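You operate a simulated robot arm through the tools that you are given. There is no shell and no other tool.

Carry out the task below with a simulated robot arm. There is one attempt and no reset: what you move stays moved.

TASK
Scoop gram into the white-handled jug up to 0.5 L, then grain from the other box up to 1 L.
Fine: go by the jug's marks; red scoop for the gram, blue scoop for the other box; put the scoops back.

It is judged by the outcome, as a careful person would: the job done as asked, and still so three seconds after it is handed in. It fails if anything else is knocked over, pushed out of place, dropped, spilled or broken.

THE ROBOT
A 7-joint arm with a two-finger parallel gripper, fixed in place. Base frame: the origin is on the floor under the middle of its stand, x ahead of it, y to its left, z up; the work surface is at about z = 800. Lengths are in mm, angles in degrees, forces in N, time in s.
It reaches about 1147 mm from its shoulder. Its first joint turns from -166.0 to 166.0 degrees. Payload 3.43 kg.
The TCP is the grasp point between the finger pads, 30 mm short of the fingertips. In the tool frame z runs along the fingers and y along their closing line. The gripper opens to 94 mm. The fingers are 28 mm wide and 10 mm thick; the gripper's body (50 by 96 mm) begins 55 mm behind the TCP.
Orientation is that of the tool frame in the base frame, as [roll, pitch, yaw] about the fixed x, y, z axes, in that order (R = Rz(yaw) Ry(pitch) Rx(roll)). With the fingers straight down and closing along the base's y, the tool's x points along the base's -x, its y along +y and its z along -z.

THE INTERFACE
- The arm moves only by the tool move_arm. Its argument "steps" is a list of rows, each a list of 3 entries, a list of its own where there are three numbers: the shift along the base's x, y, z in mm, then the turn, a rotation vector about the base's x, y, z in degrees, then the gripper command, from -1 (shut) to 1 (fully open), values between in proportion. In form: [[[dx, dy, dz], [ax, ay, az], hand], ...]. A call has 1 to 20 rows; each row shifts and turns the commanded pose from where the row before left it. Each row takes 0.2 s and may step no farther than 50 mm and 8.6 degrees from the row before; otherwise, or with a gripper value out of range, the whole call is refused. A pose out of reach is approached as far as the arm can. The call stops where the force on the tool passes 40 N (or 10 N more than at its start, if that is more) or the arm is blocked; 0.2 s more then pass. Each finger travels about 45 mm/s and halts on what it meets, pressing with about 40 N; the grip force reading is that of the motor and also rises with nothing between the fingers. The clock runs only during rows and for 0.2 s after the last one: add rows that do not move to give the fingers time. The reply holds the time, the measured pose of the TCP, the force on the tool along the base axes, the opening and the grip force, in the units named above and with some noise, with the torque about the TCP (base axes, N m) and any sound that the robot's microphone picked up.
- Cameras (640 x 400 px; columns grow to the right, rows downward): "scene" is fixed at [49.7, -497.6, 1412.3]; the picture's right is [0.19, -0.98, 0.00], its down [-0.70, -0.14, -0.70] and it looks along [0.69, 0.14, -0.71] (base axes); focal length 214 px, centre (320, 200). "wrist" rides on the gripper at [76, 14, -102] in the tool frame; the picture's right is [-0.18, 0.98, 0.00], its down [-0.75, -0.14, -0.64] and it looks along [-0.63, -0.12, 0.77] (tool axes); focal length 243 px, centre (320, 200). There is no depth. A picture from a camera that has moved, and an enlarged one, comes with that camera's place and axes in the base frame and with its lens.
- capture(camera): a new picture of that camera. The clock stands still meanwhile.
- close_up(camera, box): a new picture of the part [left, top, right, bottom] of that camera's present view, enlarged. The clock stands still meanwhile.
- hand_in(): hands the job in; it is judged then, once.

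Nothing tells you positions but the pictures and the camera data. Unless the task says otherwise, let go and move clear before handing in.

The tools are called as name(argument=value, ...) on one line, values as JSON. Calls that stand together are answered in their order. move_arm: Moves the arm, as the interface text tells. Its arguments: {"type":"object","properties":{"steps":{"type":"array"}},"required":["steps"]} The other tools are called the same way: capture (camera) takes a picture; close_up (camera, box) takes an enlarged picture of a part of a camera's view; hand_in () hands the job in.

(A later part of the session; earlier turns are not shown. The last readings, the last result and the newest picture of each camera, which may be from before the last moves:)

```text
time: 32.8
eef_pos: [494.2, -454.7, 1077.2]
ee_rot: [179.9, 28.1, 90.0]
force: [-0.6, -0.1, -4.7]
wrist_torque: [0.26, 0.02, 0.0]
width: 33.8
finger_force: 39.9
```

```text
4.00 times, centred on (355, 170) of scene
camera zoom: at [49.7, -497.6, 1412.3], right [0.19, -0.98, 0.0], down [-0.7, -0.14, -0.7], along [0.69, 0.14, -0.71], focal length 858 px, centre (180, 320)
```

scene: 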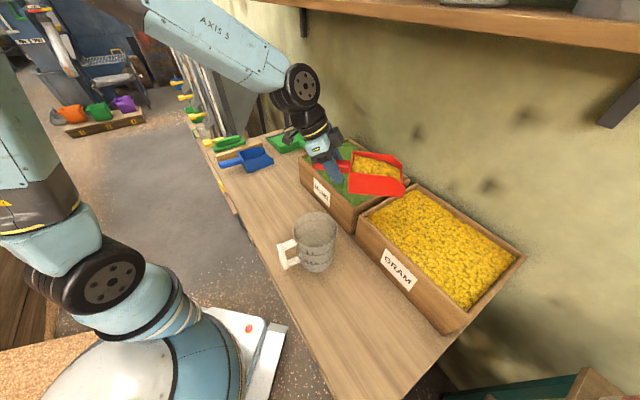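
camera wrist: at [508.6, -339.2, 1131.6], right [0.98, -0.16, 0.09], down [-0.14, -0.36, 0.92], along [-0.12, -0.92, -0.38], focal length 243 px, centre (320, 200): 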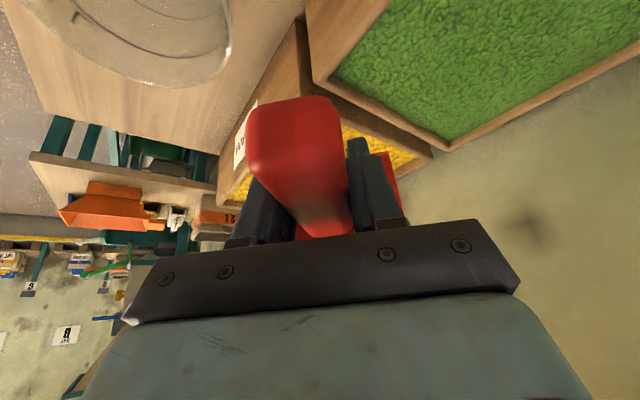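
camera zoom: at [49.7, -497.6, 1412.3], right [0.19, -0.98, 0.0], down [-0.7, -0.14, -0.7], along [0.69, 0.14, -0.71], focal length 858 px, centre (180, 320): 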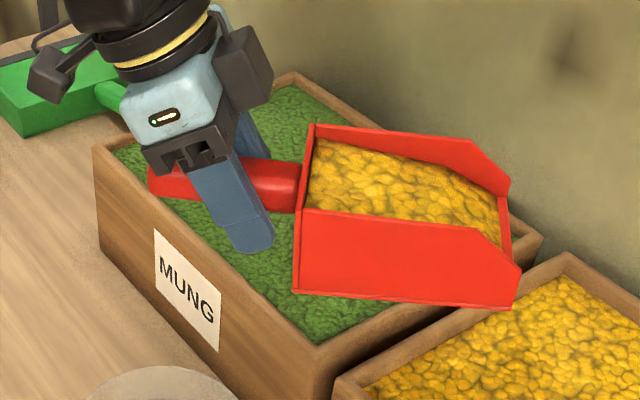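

The grain is well within the pan. I'll continue the swing another 45° to line up on the jug.

move_arm(steps=[[[0.8, 5.5, 0], [0, 0, -1.5], -1], [[1.7, 12, -1], [0, 0, -3.5], -1], [[2.5, 18.8, -1.5], [0, 0, -5], -1], [[2.5, 18.8, -1.5], [0, 0, -5], -1], [[2.5, 18.8, -1.5], [0, 0, -5], -1], [[2.5, 18.8, -1.5], [0, 0, -5], -1], [[2.5, 18.8, -1.5], [0, 0, -5], -1], [[2.5, 18.8, -1.5], [0, 0, -5], -1], [[2.5, 18.8, -1.5], [0, 0, -5], -1], [[1.7, 12, 0], [0, 0, -3.5], -1], [[1, 5.5, 0], [0, 0, -1.5], -1], [[0, 0, 0], [0, 0, 0], -1]])

capture(camera="scene")

close_up(camera="scene", box=[240, 140, 380, 280])

capture(camera="wrist")

```text
time: 35.4
eef_pos: [516.2, -287.5, 1065.9]
ee_rot: [-179.9, 28.2, 44.9]
force: [-0.2, 0.4, -4.5]
wrist_torque: [0.2, -0.19, 0.04]
width: 33.8
finger_force: 39.7
```

```text
taken
```

scene: 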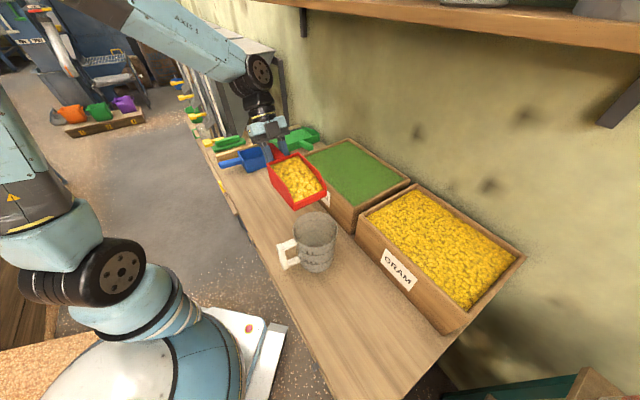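

```text
2.86 times, centred on (310, 210) of scene
camera zoom: at [49.7, -497.6, 1412.3], right [0.19, -0.98, 0.0], down [-0.7, -0.14, -0.7], along [0.69, 0.14, -0.71], focal length 613 px, centre (349, 171)
```

zoom: 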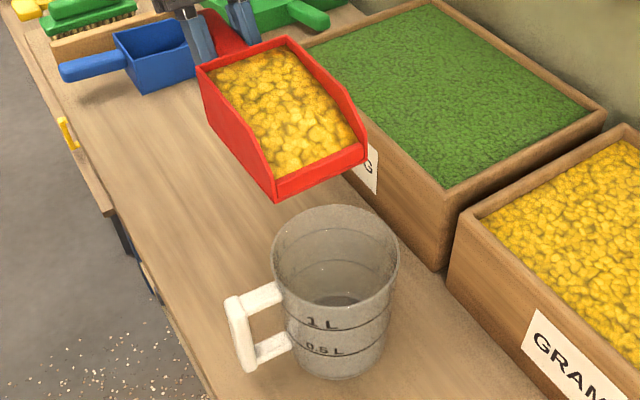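

```text
taken
camera wrist: at [608.3, -217.6, 1120.6], right [0.58, -0.81, 0.09], down [-0.36, -0.16, 0.92], along [-0.73, -0.57, -0.38], focal length 243 px, centre (320, 200)
```

wrist: 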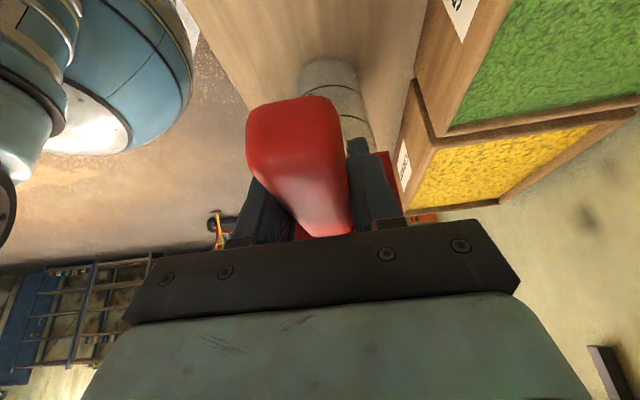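

The lip is right over the jug's mouth and the geometry agrees with my model. I'll lower to just above the rim, then tilt slowly with the lip held over the opening.

move_arm(steps=[[[0, -0.5, -8], [0, 0, 0], -1], [[0, -0.5, -16], [0, 0, 0], -1], [[0, -0.3, -20], [0, 0, 0], -1], [[0, 0, -16], [0, 0, 0], -1], [[0, 0, -8], [0, 0, 0], -1], [[0, 0, 0], [0, 0, 0], -1]])

close_up(camera="scene", box=[260, 160, 380, 280])

```text
time: 36.8
eef_pos: [516.0, -291.3, 998.0]
ee_rot: [180.0, 28.1, 45.1]
force: [0.5, -2.0, -5.0]
wrist_torque: [0.24, -0.2, 0.0]
width: 33.7
finger_force: 39.7
```

```text
3.33 times, centred on (320, 220) of scene
camera zoom: at [49.7, -497.6, 1412.3], right [0.19, -0.98, 0.0], down [-0.7, -0.14, -0.7], along [0.69, 0.14, -0.71], focal length 715 px, centre (320, 133)
```

zoom: 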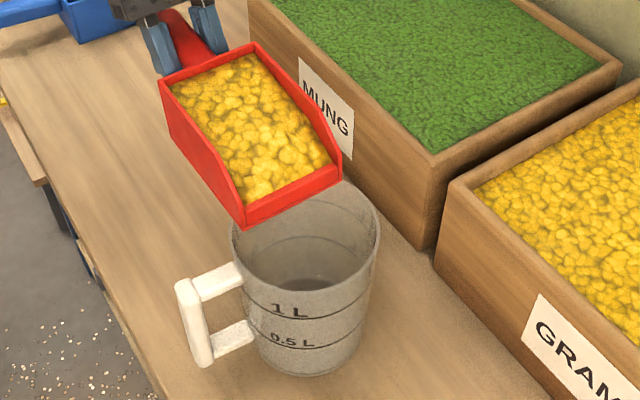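

The lip sits inside the mouth with margin on each side. I'll start tilting in small stages.

move_arm(steps=[[[-4.5, -4.5, 11], [3.182, -3.182, 0], -1], [[-4.5, -4.5, 11.5], [3.182, -3.182, 0], -1], [[-4.2, -4.2, 14], [3.536, -3.536, 0], -1], [[-4.8, -4.8, 13.7], [3.536, -3.536, 0], -1], [[0, 0, 0], [0, 0, 0], -1]])

close_up(camera="scene", box=[260, 160, 380, 280])

```text
time: 38.0
eef_pos: [499.2, -308.0, 1050.3]
ee_rot: [-180.0, 8.9, 45.0]
force: [-0.2, 0.9, -2.3]
wrist_torque: [0.1, -0.09, -0.03]
width: 33.7
finger_force: 40.0
```

```text
3.33 times, centred on (320, 220) of scene
camera zoom: at [49.7, -497.6, 1412.3], right [0.19, -0.98, 0.0], down [-0.7, -0.14, -0.7], along [0.69, 0.14, -0.71], focal length 715 px, centre (320, 133)
```

zoom: 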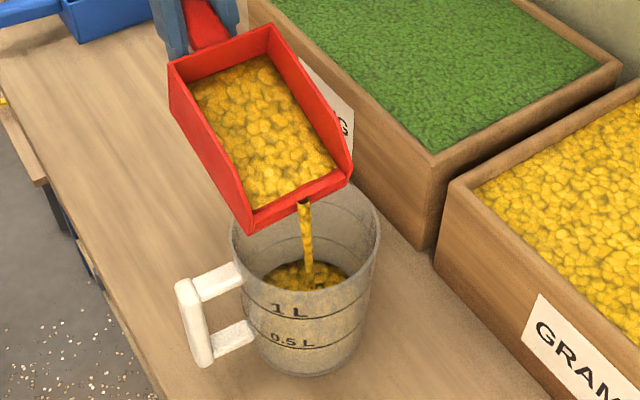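

The grain is flowing as a neat stream into the jug. I'll hold here briefly and watch the rate.

move_arm(steps=[[[0, 0, 0], [0, 0, 0], -1], [[0, 0, 0], [0, 0, 0], -1], [[0, 0, 0], [0, 0, 0], -1]])

close_up(camera="scene", box=[260, 160, 380, 280])

```text
time: 38.8
eef_pos: [498.2, -309.0, 1049.4]
ee_rot: [179.9, 9.1, 45.1]
force: [0.0, -0.1, -2.3]
wrist_torque: [0.11, -0.11, 0.01]
width: 33.9
finger_force: 40.1
```

```text
3.33 times, centred on (320, 220) of scene
camera zoom: at [49.7, -497.6, 1412.3], right [0.19, -0.98, 0.0], down [-0.7, -0.14, -0.7], along [0.69, 0.14, -0.71], focal length 715 px, centre (320, 133)
```

zoom: 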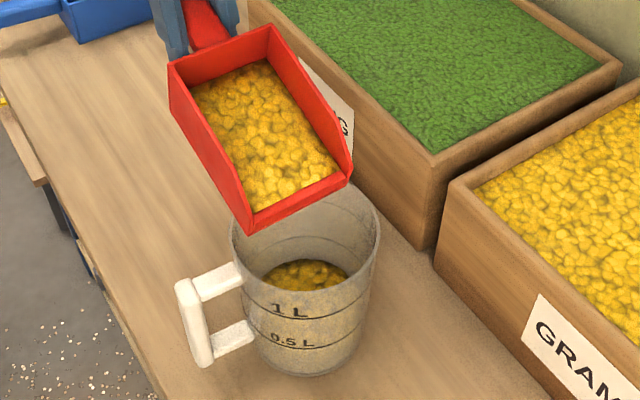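

The flow stopped by itself at this tilt, so the tilt angle sets the pour. I'll read the jug level.

close_up(camera="scene", box=[285, 205, 345, 275])

```text
5.71 times, centred on (315, 240) of scene
camera zoom: at [49.7, -497.6, 1412.3], right [0.19, -0.98, 0.0], down [-0.7, -0.14, -0.7], along [0.69, 0.14, -0.71], focal length 1226 px, centre (349, -29)
```

zoom: 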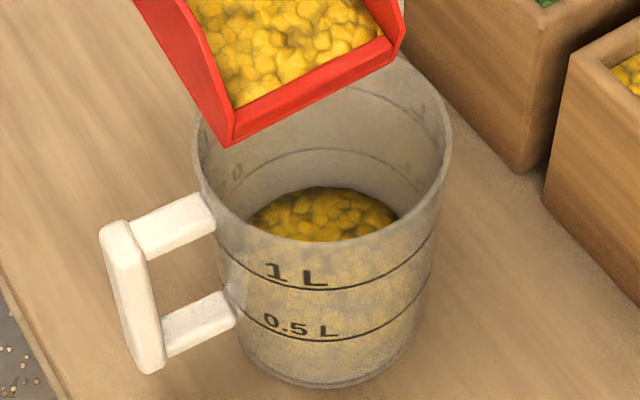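

The jug holds roughly 0.25 L, and the remaining load should still leave it under 0.5 L. I'll tilt further in stages, keeping the lip over the mouth.

move_arm(steps=[[[-5.6, -5.6, 13], [3.536, -3.536, 0], -1], [[-6.4, -6.4, 12.3], [3.536, -3.536, 0], -1], [[-7.1, -7.1, 11.5], [3.536, -3.536, 0], -1], [[0, 0, 0], [0, 0, 0], -1], [[0, 0, 0], [0, 0, 0], -1], [[0, 0, 0], [0, 0, 0], -1], [[0, 0, 0], [0, 0, 0], -1]])

close_up(camera="scene", box=[265, 165, 365, 275])

```text
time: 40.4
eef_pos: [479.9, -327.9, 1085.2]
ee_rot: [-180.0, -5.9, 45.1]
force: [0.8, -0.7, -1.6]
wrist_torque: [0.08, -0.08, 0.01]
width: 33.4
finger_force: 40.0
```

```text
3.64 times, centred on (315, 220) of scene
camera zoom: at [49.7, -497.6, 1412.3], right [0.19, -0.98, 0.0], down [-0.7, -0.14, -0.7], along [0.69, 0.14, -0.71], focal length 780 px, centre (338, 127)
```

zoom: 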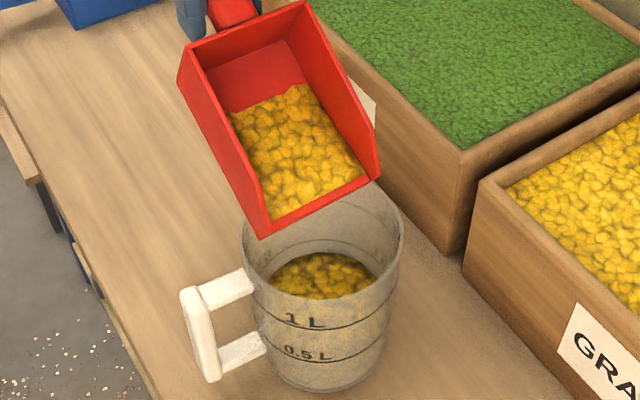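

close_up(camera="scene", box=[285, 205, 345, 275])

```text
5.71 times, centred on (315, 240) of scene
camera zoom: at [49.7, -497.6, 1412.3], right [0.19, -0.98, 0.0], down [-0.7, -0.14, -0.7], along [0.69, 0.14, -0.71], focal length 1226 px, centre (349, -29)
```

zoom: 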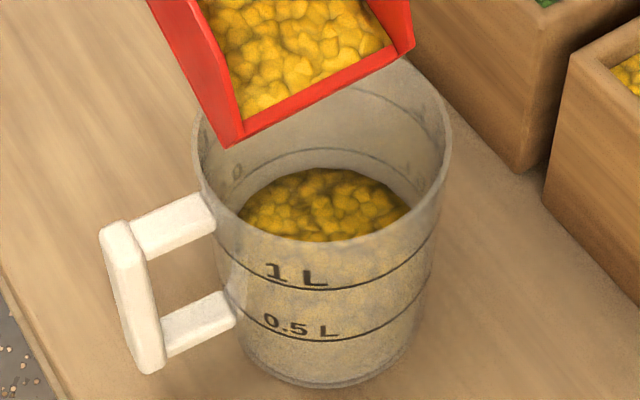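

The level is closing on the 0.5 L ring, with about 15 mm to go, and the scoop still holds some. I'll tilt on in small steps.

move_arm(steps=[[[-7.8, -7.8, 10.5], [3.536, -3.536, 0], -1], [[-4.2, -4.2, 4.8], [1.768, -1.768, 0], -1], [[0, 0, 0], [0, 0, 0], -1], [[0, 0, 0], [0, 0, 0], -1], [[0, 0, 0], [0, 0, 0], -1], [[0, 0, 0], [0, 0, 0], -1]])

close_up(camera="scene", box=[285, 205, 345, 275])

close_up(camera="scene", box=[265, 165, 365, 275])

```text
time: 41.8
eef_pos: [467.5, -337.5, 1101.8]
ee_rot: [180.0, -13.4, 45.0]
force: [-0.1, -0.7, -0.9]
wrist_torque: [0.07, -0.04, 0.01]
width: 33.9
finger_force: 39.0
```

```text
5.71 times, centred on (315, 240) of scene
camera zoom: at [49.7, -497.6, 1412.3], right [0.19, -0.98, 0.0], down [-0.7, -0.14, -0.7], along [0.69, 0.14, -0.71], focal length 1226 px, centre (349, -29)
```

zoom: 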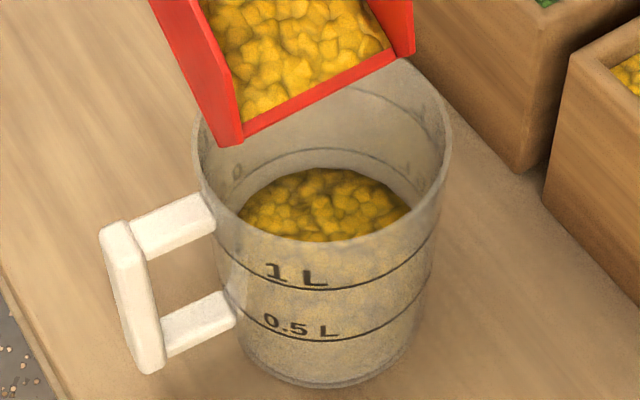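

```text
3.64 times, centred on (315, 220) of scene
camera zoom: at [49.7, -497.6, 1412.3], right [0.19, -0.98, 0.0], down [-0.7, -0.14, -0.7], along [0.69, 0.14, -0.71], focal length 780 px, centre (338, 127)
```

zoom: 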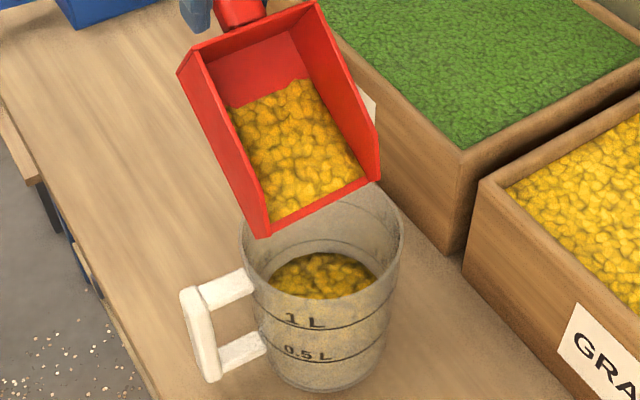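

Little came out in that step. I'll tilt a bit further and watch.

move_arm(steps=[[[-4.2, -4.2, 4.7], [1.768, -1.768, 0], -1], [[-9, -9, 8.5], [3.536, -3.536, 0], -1], [[0, 0, 0], [0, 0, 0], -1], [[0, 0, 0], [0, 0, 0], -1], [[0, 0, 0], [0, 0, 0], -1], [[0, 0, 0], [0, 0, 0], -1]])

close_up(camera="scene", box=[285, 205, 345, 275])

close_up(camera="scene", box=[265, 165, 365, 275])

```text
time: 43.2
eef_pos: [455.6, -351.4, 1113.2]
ee_rot: [-179.9, -20.8, 45.0]
force: [0.2, 0.0, -1.1]
wrist_torque: [0.01, -0.01, 0.01]
width: 33.5
finger_force: 39.7
```

```text
5.71 times, centred on (315, 240) of scene
camera zoom: at [49.7, -497.6, 1412.3], right [0.19, -0.98, 0.0], down [-0.7, -0.14, -0.7], along [0.69, 0.14, -0.71], focal length 1226 px, centre (349, -29)
```

zoom: 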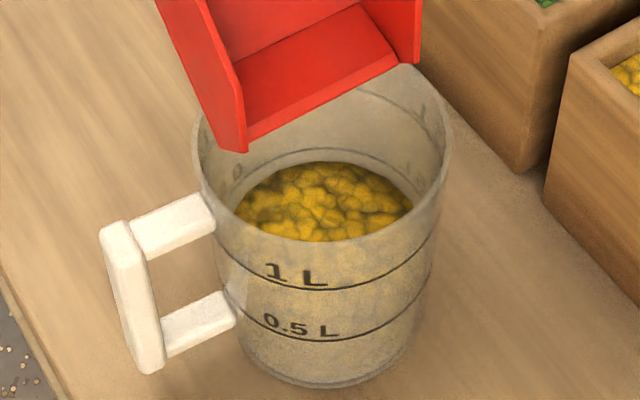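

```text
3.64 times, centred on (315, 220) of scene
camera zoom: at [49.7, -497.6, 1412.3], right [0.19, -0.98, 0.0], down [-0.7, -0.14, -0.7], along [0.69, 0.14, -0.71], focal length 780 px, centre (338, 127)
```

zoom: 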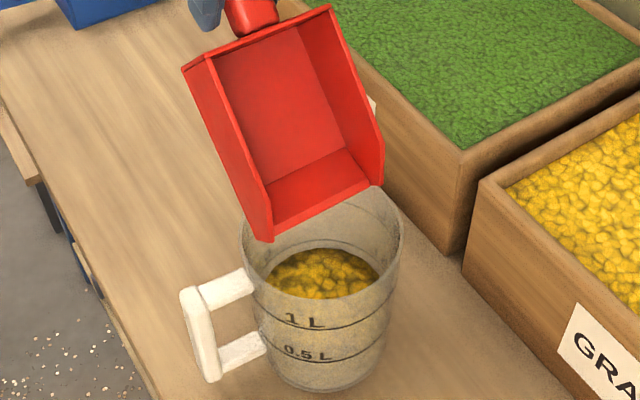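

The scoop is empty and the jug is at roughly 0.44 L, a little under the ring. I'll level the scoop, move clear, and read the jug again without anything in front of it.

move_arm(steps=[[[4, 4, 4], [-2, 2, 0], -1], [[7.6, 7.6, 0], [-3.6, 3.6, 0], -1], [[8, 8, 0], [-3.8, 3.8, 0], -1], [[8, 8, 0], [-3.8, 3.8, 0], -1], [[8, 8, 0], [-3.8, 3.8, 0], -1], [[8, 8, 0], [-3.8, 3.8, 0], -1], [[8, 8, 0], [-3.8, 3.8, 0], -1], [[6, 6, 0], [-3, 3, 0], -1], [[3, 3, 0], [-1.2, 1.2, 0], -1], [[0, 0, 0], [0, 0, 0], -1]])

close_up(camera="scene", box=[285, 205, 345, 275])

capture(camera="scene")

capture(camera="wrist")

```text
time: 45.4
eef_pos: [513.3, -292.7, 1116.9]
ee_rot: [-180.0, 19.8, 45.1]
force: [-0.1, 0.5, -1.0]
wrist_torque: [0.05, -0.08, 0.01]
width: 33.9
finger_force: 39.9
```

```text
5.71 times, centred on (315, 240) of scene
camera zoom: at [49.7, -497.6, 1412.3], right [0.19, -0.98, 0.0], down [-0.7, -0.14, -0.7], along [0.69, 0.14, -0.71], focal length 1226 px, centre (349, -29)
```

zoom: 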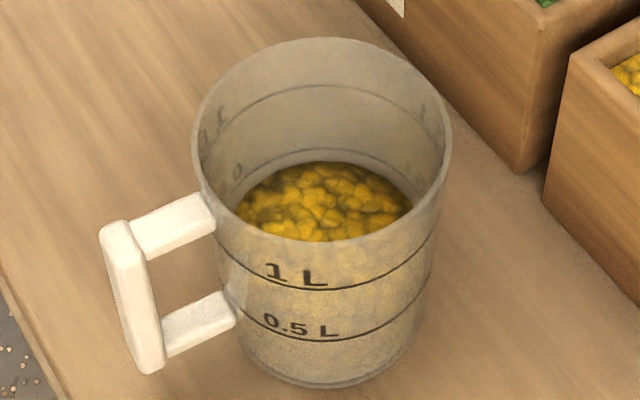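

```text
taken
```

scene: 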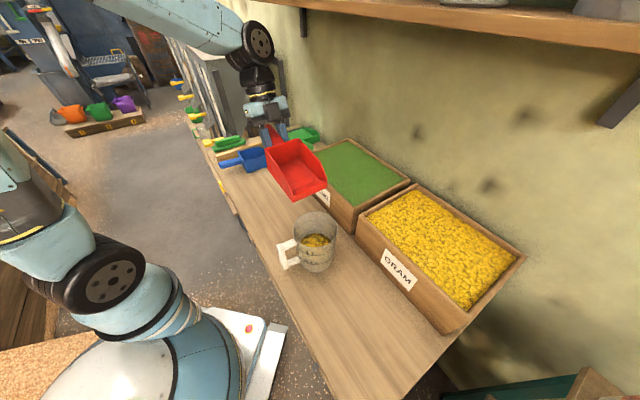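

```text
taken
camera wrist: at [598.4, -227.4, 1188.5], right [0.57, -0.82, 0.06], down [-0.45, -0.25, 0.86], along [-0.69, -0.52, -0.51], focal length 243 px, centre (320, 200)
```

wrist: 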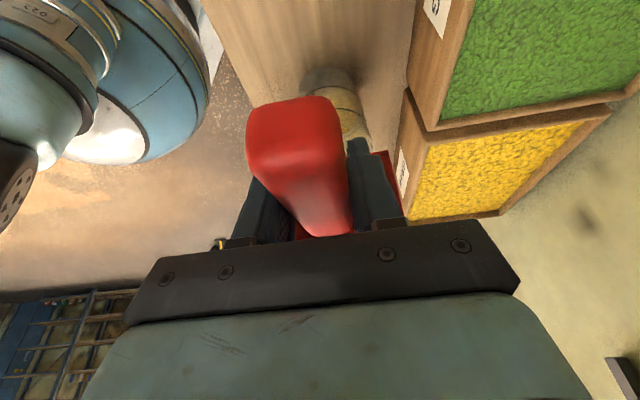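

The unobstructed view puts the level about 7 mm under the 0.5 L ring, so roughly 0.06 L is still needed. I'll swing back to the gram box for a small second scoop.

move_arm(steps=[[[-2.7, -5.8, 0], [0, 0, 1.5], -1], [[-6.4, -13.5, -2], [0, 0, 3.5], -1], [[-9.07, -19.29, -3.6], [0, 0, 5], -1], [[-9.07, -19.29, -3.6], [0, 0, 5], -1], [[-9.07, -19.29, -3.6], [0, 0, 5], -1], [[-9.07, -19.29, -3.6], [0, 0, 5], -1], [[-9.07, -19.29, -3.6], [0, 0, 5], -1], [[-9.07, -19.29, -3.6], [0, 0, 5], -1], [[-9.07, -19.29, -3.6], [0, 0, 5], -1], [[-9.07, -19.29, -3.6], [0, 0, 5], -1], [[-9.07, -19.29, -3.6], [0, 0, 5], -1], [[-9.07, -19.29, -3.6], [0, 0, 5], -1], [[-9.07, -19.29, -3.6], [0, 0, 5], -1], [[-9.07, -19.29, -3.6], [0, 0, 5], -1], [[-9.07, -19.29, -3.6], [0, 0, 5], -1], [[-9.07, -19.29, -3.6], [0, 0, 5], -1], [[-9.07, -19.29, -3.6], [0, 0, 5], -1], [[-9.07, -19.29, -3.6], [0, 0, 5], -1], [[-6.4, -13.5, 0], [0, 0, 3.5], -1], [[-2.7, -5.8, 0], [0, 0, 1.5], -1]])

capture(camera="scene")

capture(camera="wrist")

```text
time: 49.6
eef_pos: [351.6, -640.6, 1058.2]
ee_rot: [-179.9, 19.7, 135.1]
force: [0.6, -1.2, -0.9]
wrist_torque: [0.04, 0.07, 0.02]
width: 33.9
finger_force: 40.3
```

```text
taken
```

scene: 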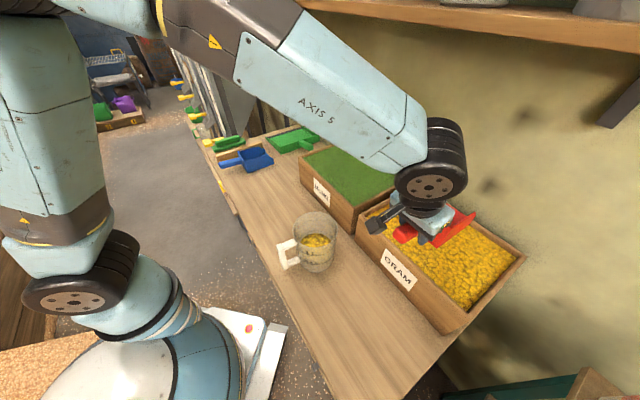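

```text
taken
camera wrist: at [285.4, -555.8, 1127.3], right [0.82, 0.57, 0.06], down [0.25, -0.45, 0.86], along [0.52, -0.69, -0.51], focal length 243 px, centre (320, 200)
```

wrist: 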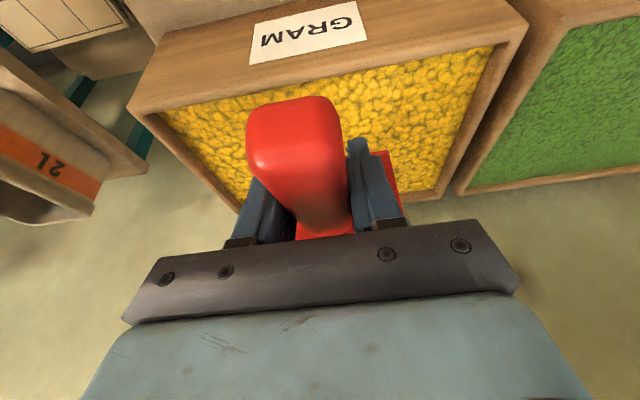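

I'm back over the gram box. This time I'll take a shallower skim for a smaller load.

move_arm(steps=[[[0.5, -0.5, -4.5], [4.6, 4.6, 0], -1], [[0.5, -0.5, -4.5], [4.6, 4.6, 0], -1], [[0.5, -0.5, -4.5], [4.6, 4.6, 0], -1], [[0.5, -0.5, -4.5], [4.6, 4.6, 0], -1], [[7.07, -7.07, -8], [0, 0, 0], -1], [[7.07, -7.07, -8], [0, 0, 0], -1], [[7.07, -7.07, -8], [0, 0, 0], -1], [[7.07, -7.07, -8], [0, 0, 0], -1], [[7.07, -7.07, -8], [0, 0, 0], -1], [[0, 0, -9.6], [-2.83, -2.83, 0], -1], [[0, 0, -9.6], [-2.83, -2.83, 0], -1], [[0, 0, -9.6], [-2.83, -2.83, 0], -1], [[0, 0, -9.6], [-2.83, -2.83, 0], -1], [[0, 0, -9.6], [-2.83, -2.83, 0], -1]])

close_up(camera="scene", box=[350, 160, 530, 320])

```text
time: 52.6
eef_pos: [389.9, -676.8, 950.9]
ee_rot: [-180.0, 13.9, 135.0]
force: [0.7, -0.2, -4.2]
wrist_torque: [0.1, 0.13, 0.0]
width: 34.1
finger_force: 40.2
```

```text
2.50 times, centred on (440, 240) of scene
camera zoom: at [49.7, -497.6, 1412.3], right [0.19, -0.98, 0.0], down [-0.7, -0.14, -0.7], along [0.69, 0.14, -0.71], focal length 536 px, centre (20, 100)
```

zoom: 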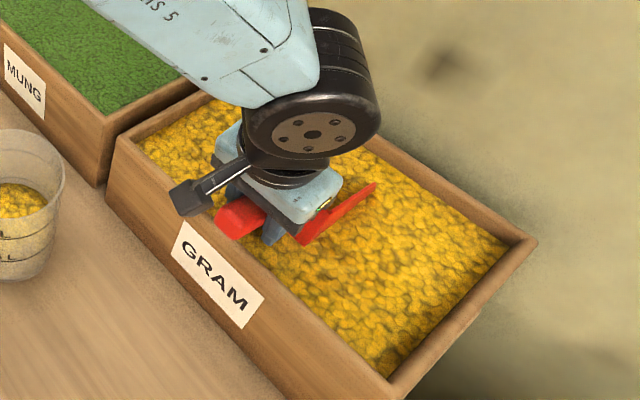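

move_arm(steps=[[[0, 0, -2], [-2.475, -2.475, 0], -1], [[0, 0, 2], [-2.475, -2.475, 0], -1], [[0, 0, 4], [-2.475, -2.475, 0], -1], [[0, 0, 6], [-2.475, -2.475, 0], -1], [[0, 0, 10], [0, 0, 0], -1], [[0, 0, 13], [0, 0, 0], -1], [[0, 0, 15], [0, 0, 0], -1], [[0, 0, 15], [0, 0, 0], -1], [[0, 0, 10], [0, 0, 0], -1], [[0, 0, 5], [0, 0, 0], -1], [[0, 0, 0], [0, 0, 0], -1]])

close_up(camera="scene", box=[350, 140, 530, 300])

capture(camera="wrist")

```text
time: 55.0
eef_pos: [387.0, -677.4, 1030.5]
ee_rot: [180.0, 27.9, 135.1]
force: [0.1, 0.6, -4.2]
wrist_torque: [0.16, 0.17, 0.03]
width: 33.8
finger_force: 39.7
```

```text
2.50 times, centred on (440, 220) of scene
camera zoom: at [49.7, -497.6, 1412.3], right [0.19, -0.98, 0.0], down [-0.7, -0.14, -0.7], along [0.69, 0.14, -0.71], focal length 536 px, centre (20, 150)
```

zoom: 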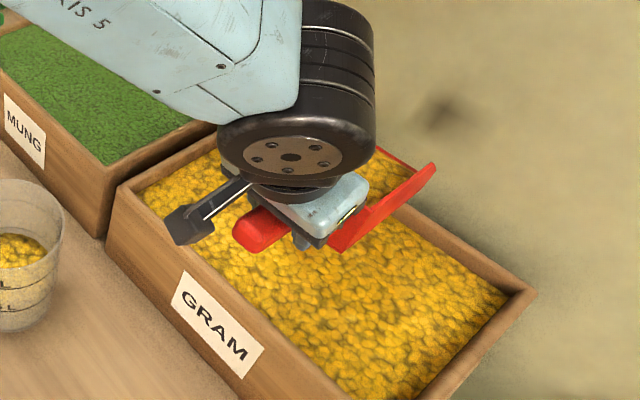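

```text
taken
camera wrist: at [316.3, -585.6, 1084.5], right [0.81, 0.58, 0.09], down [0.16, -0.36, 0.92], along [0.56, -0.73, -0.38], focal length 243 px, centre (320, 200)
```

wrist: 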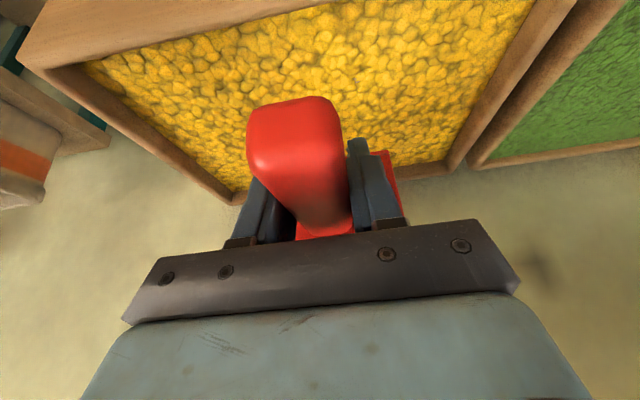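

The load is again about 0.4 L, more than I need. I'll tip the excess back into the gram box, keeping just the small remainder that a ~29° tilt leaves behind.

move_arm(steps=[[[0, 0, 6.5], [3.89, 3.89, 0], -1], [[0, 0, 6.5], [3.89, 3.89, 0], -1], [[0, 0, 6.5], [3.89, 3.89, 0], -1], [[0, 0, 6.5], [3.89, 3.89, 0], -1], [[0, 0, 6.5], [3.89, 3.89, 0], -1], [[0, 0, 6.5], [3.89, 3.89, 0], -1], [[0, 0, 0], [0, 0, 0], -1], [[0, 0, 0], [0, 0, 0], -1], [[0, 0, 0], [0, 0, 0], -1], [[0, 0, 0], [0, 0, 0], -1], [[0, 0, 0], [0, 0, 0], -1], [[0, 0, 0], [0, 0, 0], -1]])

close_up(camera="scene", box=[350, 140, 530, 300])

capture(camera="wrist")

```text
time: 57.6
eef_pos: [386.8, -678.0, 1068.0]
ee_rot: [-179.9, -5.1, 135.0]
force: [0.7, -0.2, -0.1]
wrist_torque: [0.02, 0.07, 0.0]
width: 33.9
finger_force: 40.2
```

```text
2.50 times, centred on (440, 220) of scene
camera zoom: at [49.7, -497.6, 1412.3], right [0.19, -0.98, 0.0], down [-0.7, -0.14, -0.7], along [0.69, 0.14, -0.71], focal length 536 px, centre (20, 150)
```

zoom: 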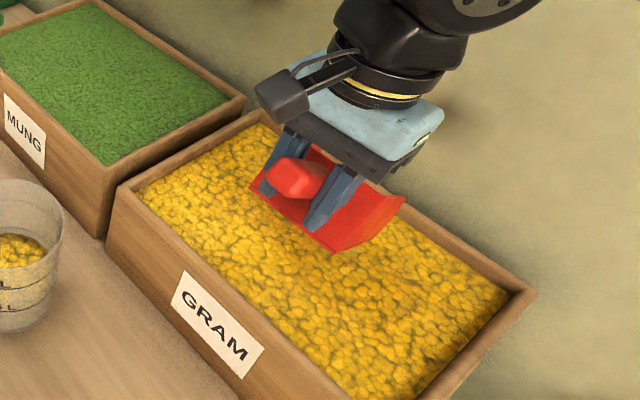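

```text
taken
camera wrist: at [350.3, -620.5, 1176.5], right [0.82, 0.57, -0.02], down [0.47, -0.67, 0.57], along [0.31, -0.48, -0.82], focal length 243 px, centre (320, 200)
```

wrist: 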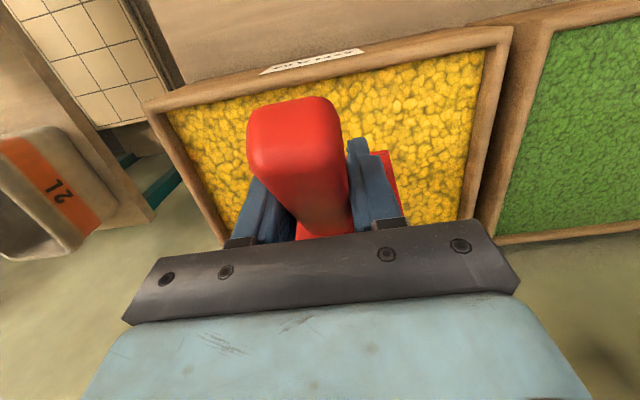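

Now I'll level the scoop and swing back to the jug as before.

move_arm(steps=[[[0, 0, 4], [-3.89, -3.89, 0], -1], [[0, 0, 4], [-3.89, -3.89, 0], -1], [[0, 0, 4], [-3.89, -3.89, 0], -1], [[0, 0, 4], [-3.89, -3.89, 0], -1], [[0, 0, 4], [-3.89, -3.89, 0], -1], [[0, 0, 4], [-3.89, -3.89, 0], -1], [[0, 0, 0], [0, 0, 0], -1]])

move_arm(steps=[[[2.2, 6.4, 0], [0, 0, -1.5], -1], [[5, 15, 0], [0, 0, -3.5], -1], [[7.2, 21.4, -0.5], [0, 0, -5], -1], [[7.2, 21.4, -0.5], [0, 0, -5], -1], [[7.2, 21.4, -0.5], [0, 0, -5], -1], [[7.2, 21.4, -0.5], [0, 0, -5], -1], [[7.2, 21.4, -0.5], [0, 0, -5], -1], [[7.2, 21.4, -0.5], [0, 0, -5], -1], [[7.2, 21.4, -0.5], [0, 0, -5], -1], [[7.2, 21.4, -0.5], [0, 0, -5], -1], [[7.2, 21.4, -0.5], [0, 0, -5], -1], [[7.2, 21.4, -0.5], [0, 0, -5], -1], [[7.2, 21.4, -0.5], [0, 0, -5], -1], [[7.2, 21.4, -0.5], [0, 0, -5], -1], [[7.2, 21.4, -0.5], [0, 0, -5], -1], [[7.2, 21.4, -0.5], [0, 0, -5], -1], [[7.2, 21.4, -0.5], [0, 0, -5], -1], [[7.2, 21.4, -0.5], [0, 0, -5], -1], [[5, 15, 0], [0, 0, -3.5], -1], [[2.2, 6.4, 0], [0, 0, -1.5], -1]])

capture(camera="scene")

close_up(camera="scene", box=[240, 140, 380, 280])

```text
time: 59.2
eef_pos: [388.8, -676.6, 1093.1]
ee_rot: [180.0, 27.8, 135.1]
force: [0.2, 0.2, -1.8]
wrist_torque: [0.07, 0.08, 0.01]
width: 33.6
finger_force: 40.3
```

```text
time: 63.4
eef_pos: [517.9, -293.4, 1086.7]
ee_rot: [-180.0, 27.8, 45.0]
force: [0.1, -0.6, -2.2]
wrist_torque: [0.08, -0.09, 0.06]
width: 34.1
finger_force: 40.2
```

```text
taken
```

scene: 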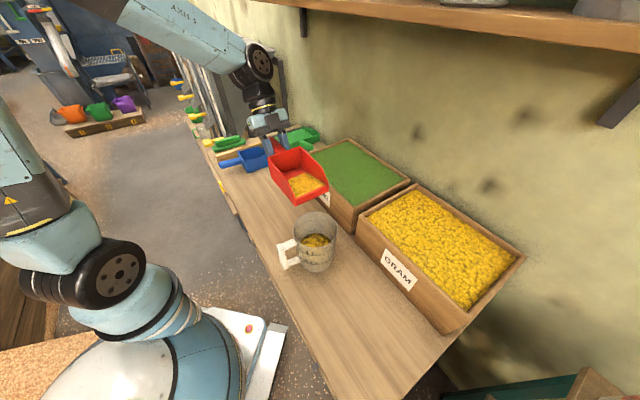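

```text
2.86 times, centred on (310, 210) of scene
camera zoom: at [49.7, -497.6, 1412.3], right [0.19, -0.98, 0.0], down [-0.7, -0.14, -0.7], along [0.69, 0.14, -0.71], focal length 613 px, centre (349, 171)
```

zoom: 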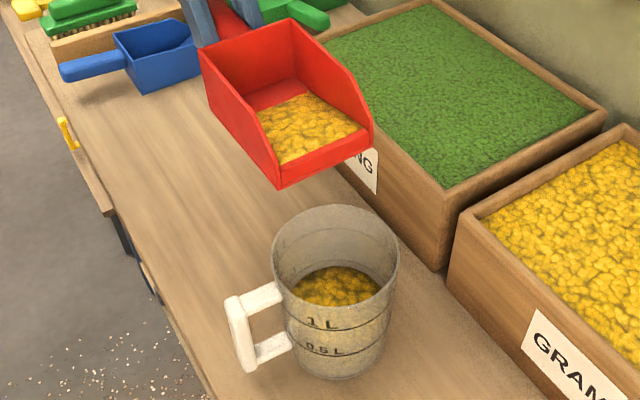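

A small remainder is in the scoop, about 0.06–0.1 L. I'll lower to the jug and tilt as before.

move_arm(steps=[[[-0.7, 0.7, -10], [0, 0, 0], -1], [[-0.7, 0.7, -20], [0, 0, 0], -1], [[0, 0, -25], [0, 0, 0], -1], [[0, 0, -22], [0, 0, 0], -1], [[0, 0, -11], [0, 0, 0], -1], [[0, 0, 0], [0, 0, 0], -1], [[-4.5, -4.5, 11], [3.182, -3.182, 0], -1], [[-4.5, -4.5, 11.5], [3.182, -3.182, 0], -1], [[-4.2, -4.2, 14], [3.536, -3.536, 0], -1], [[-4.8, -4.8, 13.7], [3.536, -3.536, 0], -1], [[-5.6, -5.6, 13], [3.536, -3.536, 0], -1], [[-6.4, -6.4, 12.3], [3.536, -3.536, 0], -1], [[-7.1, -7.1, 11.5], [3.536, -3.536, 0], -1], [[0, 0, 0], [0, 0, 0], -1], [[0, 0, 0], [0, 0, 0], -1], [[0, 0, 0], [0, 0, 0], -1], [[0, 0, 0], [0, 0, 0], -1]])

close_up(camera="scene", box=[265, 165, 365, 275])

close_up(camera="scene", box=[285, 205, 345, 275])

```text
time: 67.0
eef_pos: [478.8, -328.3, 1084.5]
ee_rot: [179.9, -6.2, 45.2]
force: [0.5, 0.1, -2.4]
wrist_torque: [0.04, -0.03, 0.0]
width: 33.8
finger_force: 39.9
```

```text
3.64 times, centred on (315, 220) of scene
camera zoom: at [49.7, -497.6, 1412.3], right [0.19, -0.98, 0.0], down [-0.7, -0.14, -0.7], along [0.69, 0.14, -0.71], focal length 780 px, centre (338, 127)
```

zoom: 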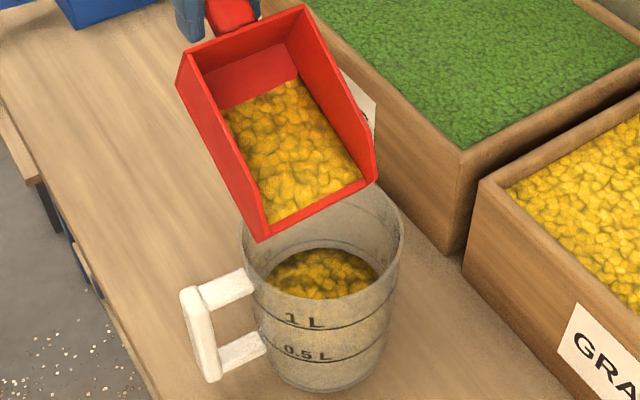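

```text
5.71 times, centred on (315, 240) of scene
camera zoom: at [49.7, -497.6, 1412.3], right [0.19, -0.98, 0.0], down [-0.7, -0.14, -0.7], along [0.69, 0.14, -0.71], focal length 1226 px, centre (349, -29)
```

zoom: 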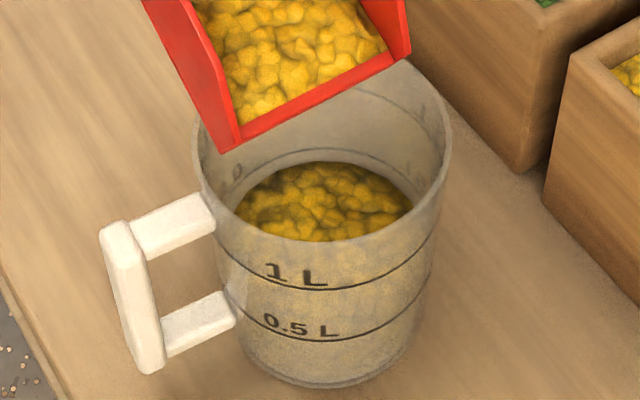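

move_arm(steps=[[[-7.8, -7.8, 10.5], [3.536, -3.536, 0], -1], [[-4.2, -4.2, 4.8], [1.768, -1.768, 0], -1], [[0, 0, 0], [0, 0, 0], -1], [[0, 0, 0], [0, 0, 0], -1], [[0, 0, 0], [0, 0, 0], -1]])

close_up(camera="scene", box=[285, 205, 345, 275])

move_arm(steps=[[[-4.2, -4.2, 4.7], [1.768, -1.768, 0], -1], [[0, 0, 0], [0, 0, 0], -1]])

close_up(camera="scene", box=[285, 205, 345, 275])

```text
time: 68.2
eef_pos: [466.7, -338.4, 1099.9]
ee_rot: [180.0, -13.7, 44.9]
force: [0.5, -0.5, -1.9]
wrist_torque: [0.04, 0.0, 0.04]
width: 33.9
finger_force: 39.9
```

```text
5.71 times, centred on (315, 240) of scene
camera zoom: at [49.7, -497.6, 1412.3], right [0.19, -0.98, 0.0], down [-0.7, -0.14, -0.7], along [0.69, 0.14, -0.71], focal length 1226 px, centre (349, -29)
```

zoom: 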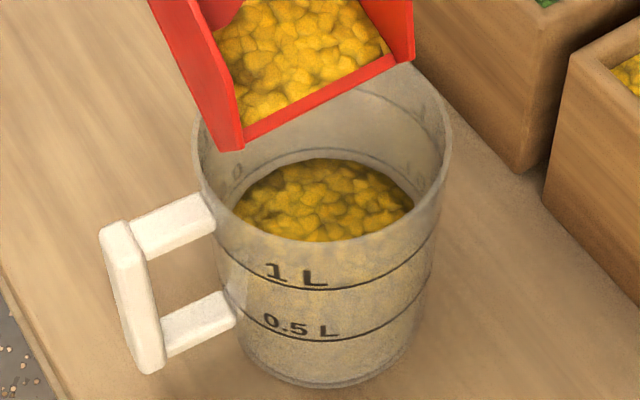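

```text
time: 68.8
eef_pos: [463.1, -342.0, 1104.3]
ee_rot: [-179.9, -16.1, 45.1]
force: [-0.2, 0.0, -1.3]
wrist_torque: [0.05, -0.05, 0.03]
width: 33.6
finger_force: 39.7
```

```text
5.71 times, centred on (315, 240) of scene
camera zoom: at [49.7, -497.6, 1412.3], right [0.19, -0.98, 0.0], down [-0.7, -0.14, -0.7], along [0.69, 0.14, -0.71], focal length 1226 px, centre (349, -29)
```

zoom: 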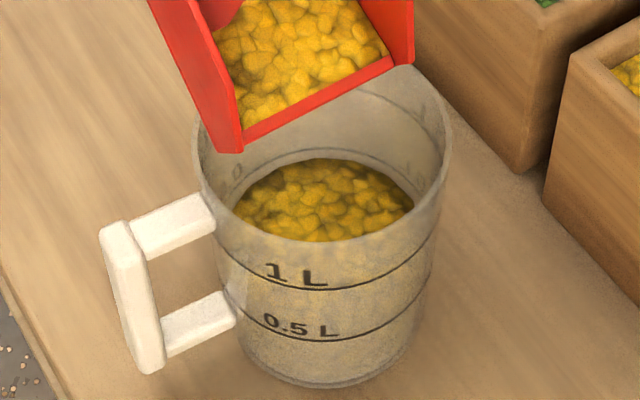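

The level is rising toward the ring. I'll use finer steps now.

move_arm(steps=[[[-2.6, -2.6, 2.7], [1.06, -1.06, 0], -1], [[0, 0, 0], [0, 0, 0], -1]])

close_up(camera="scene", box=[285, 205, 345, 275])

move_arm(steps=[[[-2.6, -2.6, 2.6], [1.06, -1.06, 0], -1], [[0, 0, 0], [0, 0, 0], -1]])

close_up(camera="scene", box=[285, 205, 345, 275])

```text
time: 69.4
eef_pos: [458.9, -344.7, 1106.2]
ee_rot: [179.9, -17.6, 45.0]
force: [-0.3, 0.2, -0.7]
wrist_torque: [0.06, -0.01, -0.02]
width: 33.5
finger_force: 40.4
```

```text
5.71 times, centred on (315, 240) of scene
camera zoom: at [49.7, -497.6, 1412.3], right [0.19, -0.98, 0.0], down [-0.7, -0.14, -0.7], along [0.69, 0.14, -0.71], focal length 1226 px, centre (349, -29)
```

zoom: 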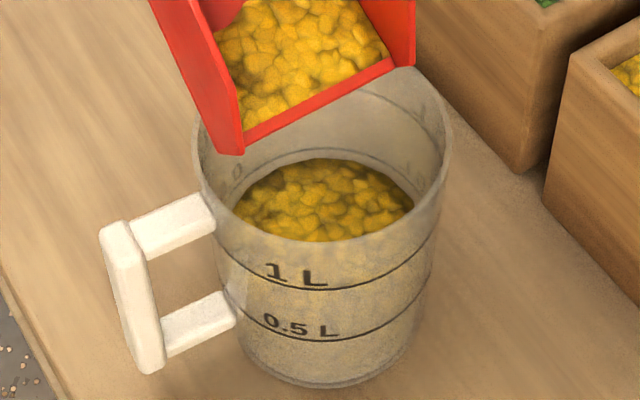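

```text
time: 70.0
eef_pos: [457.5, -349.4, 1109.5]
ee_rot: [-180.0, -19.2, 44.9]
force: [-0.7, 0.0, -0.4]
wrist_torque: [0.06, -0.03, 0.03]
width: 33.9
finger_force: 40.1
```

```text
5.71 times, centred on (315, 240) of scene
camera zoom: at [49.7, -497.6, 1412.3], right [0.19, -0.98, 0.0], down [-0.7, -0.14, -0.7], along [0.69, 0.14, -0.71], focal length 1226 px, centre (349, -29)
```

zoom: 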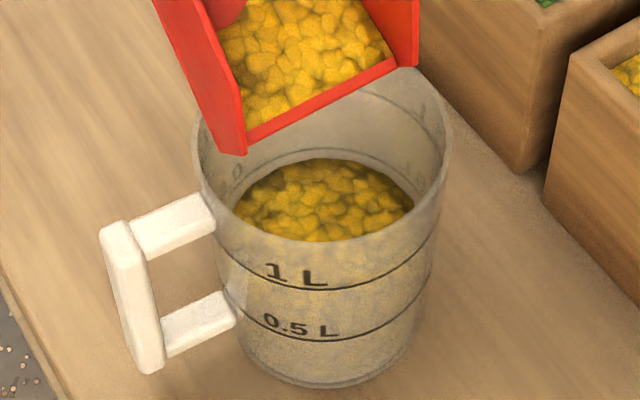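

move_arm(steps=[[[-1.7, -1.7, 1.7], [0.71, -0.71, 0], -1]])

close_up(camera="scene", box=[285, 205, 345, 275])

move_arm(steps=[[[-1.7, -1.7, 1.6], [0.71, -0.71, 0], -1]])

close_up(camera="scene", box=[285, 205, 345, 275])

```text
time: 70.4
eef_pos: [454.3, -351.6, 1111.7]
ee_rot: [180.0, -20.3, 44.9]
force: [-0.1, -0.9, -2.3]
wrist_torque: [0.05, -0.03, -0.05]
width: 34.0
finger_force: 39.5
```

```text
5.71 times, centred on (315, 240) of scene
camera zoom: at [49.7, -497.6, 1412.3], right [0.19, -0.98, 0.0], down [-0.7, -0.14, -0.7], along [0.69, 0.14, -0.71], focal length 1226 px, centre (349, -29)
```

zoom: 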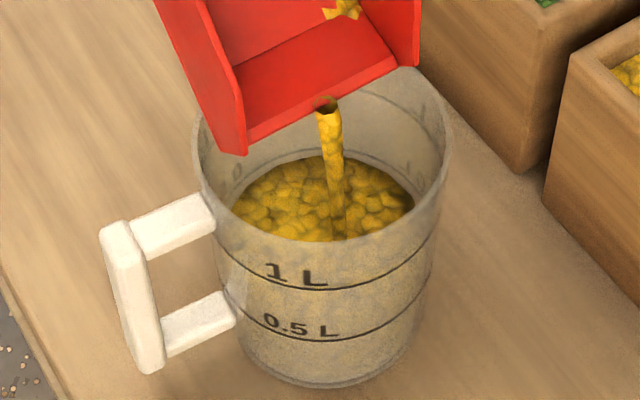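

```text
time: 70.8
eef_pos: [455.3, -352.4, 1112.9]
ee_rot: [180.0, -21.1, 45.1]
force: [0.2, 0.0, -1.0]
wrist_torque: [0.01, -0.05, 0.0]
width: 33.6
finger_force: 39.7
```

```text
5.71 times, centred on (315, 240) of scene
camera zoom: at [49.7, -497.6, 1412.3], right [0.19, -0.98, 0.0], down [-0.7, -0.14, -0.7], along [0.69, 0.14, -0.71], focal length 1226 px, centre (349, -29)
```

zoom: 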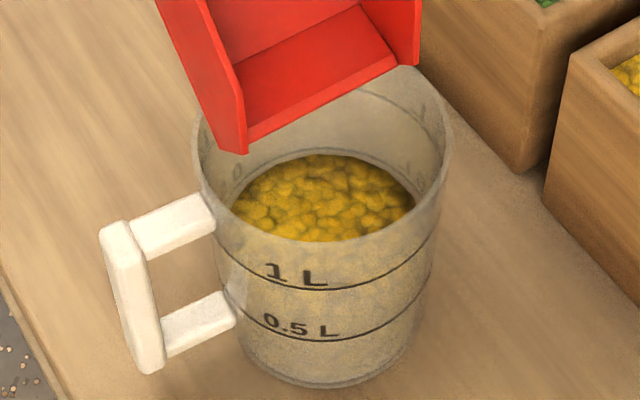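

The scoop emptied and the grain edge now sits just under the back 0.5 L ring, about where it should be. I'll level the scoop, clear the view, and read it carefully.

move_arm(steps=[[[4, 4, 4], [-2, 2, 0], -1], [[7.6, 7.6, 0], [-3.6, 3.6, 0], -1], [[8, 8, 0], [-3.8, 3.8, 0], -1], [[8, 8, 0], [-3.8, 3.8, 0], -1], [[8, 8, 0], [-3.8, 3.8, 0], -1], [[8, 8, 0], [-3.8, 3.8, 0], -1], [[8, 8, 0], [-3.8, 3.8, 0], -1], [[6, 6, 0], [-3, 3, 0], -1], [[3, 3, 0], [-1.2, 1.2, 0], -1], [[0, 0, 0], [0, 0, 0], -1]])

close_up(camera="scene", box=[298, 210, 338, 250])

close_up(camera="scene", box=[285, 205, 345, 275])

capture(camera="scene")

```text
time: 73.0
eef_pos: [514.9, -293.4, 1115.9]
ee_rot: [-180.0, 19.5, 45.0]
force: [-1.0, 0.0, 0.0]
wrist_torque: [0.04, -0.04, -0.03]
width: 33.7
finger_force: 40.2
```

```text
10.00 times, centred on (318, 230) of scene
camera zoom: at [49.7, -497.6, 1412.3], right [0.19, -0.98, 0.0], down [-0.7, -0.14, -0.7], along [0.69, 0.14, -0.71], focal length 2145 px, centre (340, -100)
```

zoom: 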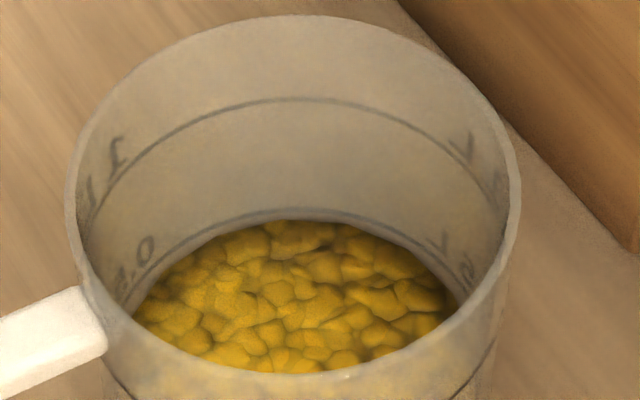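

```text
5.71 times, centred on (315, 240) of scene
camera zoom: at [49.7, -497.6, 1412.3], right [0.19, -0.98, 0.0], down [-0.7, -0.14, -0.7], along [0.69, 0.14, -0.71], focal length 1226 px, centre (349, -29)
```

zoom: 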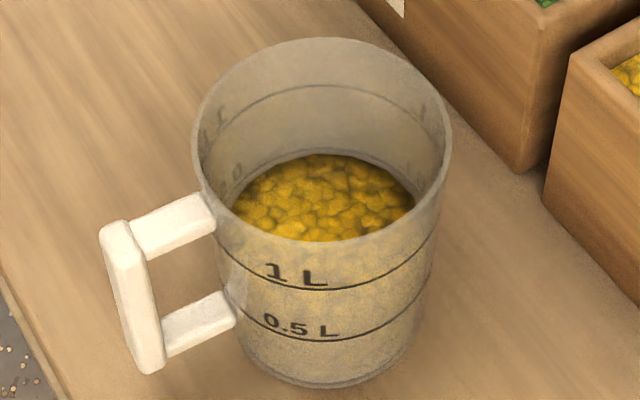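

```text
taken
```

scene: 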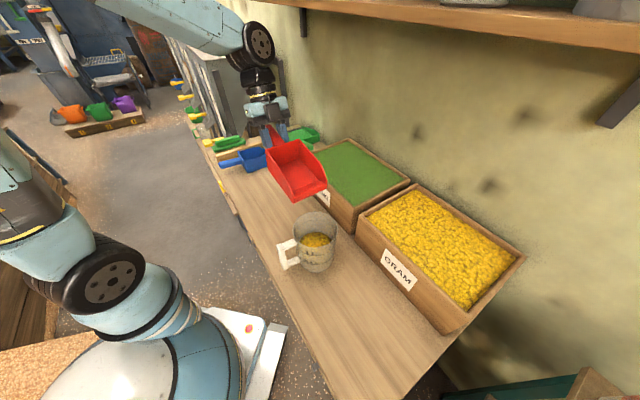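

The grain edge looks very slightly under the ring, around 0.48–0.5 L. I'll check with another angle through the wrist camera.

capture(camera="wrist")

close_up(camera="wrist", box=[290, 50, 390, 150])

```text
taken
camera wrist: at [600.5, -227.4, 1187.5], right [0.57, -0.82, 0.06], down [-0.45, -0.25, 0.86], along [-0.69, -0.52, -0.51], focal length 243 px, centre (320, 200)
```

wrist: 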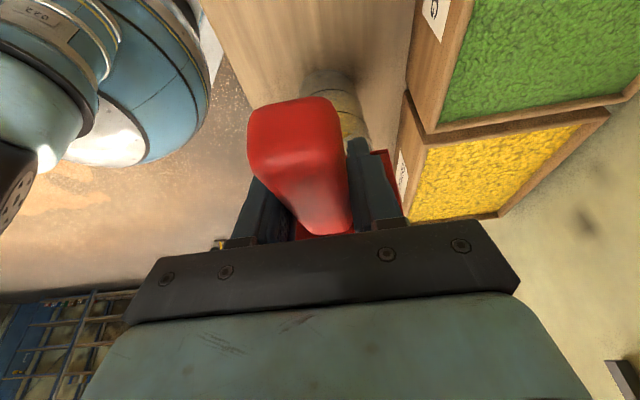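

```text
4.00 times, centred on (340, 100) of wrist
camera zoom: at [600.5, -227.4, 1187.5], right [0.57, -0.82, 0.06], down [-0.45, -0.25, 0.86], along [-0.69, -0.52, -0.51], focal length 970 px, centre (240, 600)
```

zoom: 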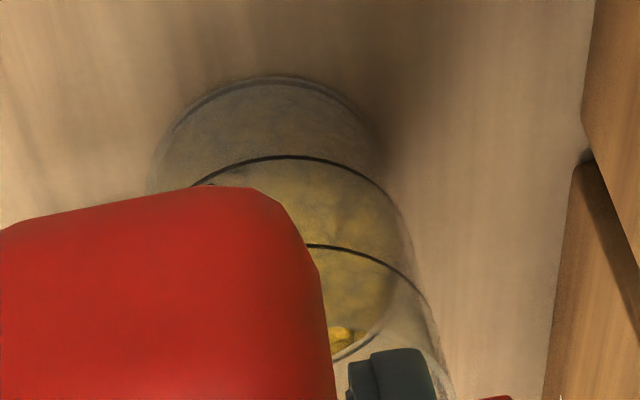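

close_up(camera="wrist", box=[325, 70, 365, 110])

```text
10.00 times, centred on (345, 90) of wrist
camera zoom: at [600.5, -227.4, 1187.5], right [0.57, -0.82, 0.06], down [-0.45, -0.25, 0.86], along [-0.69, -0.52, -0.51], focal length 2426 px, centre (70, 1300)
```

zoom: 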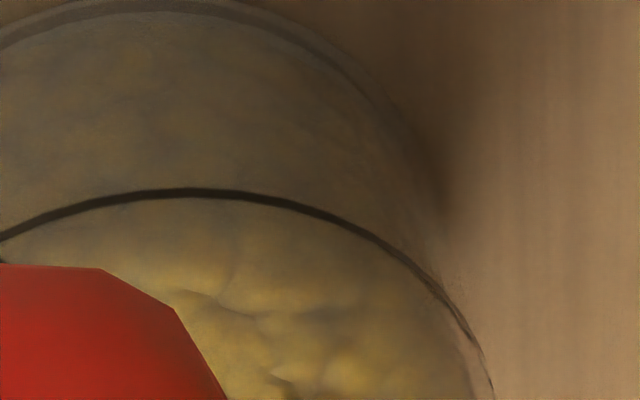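

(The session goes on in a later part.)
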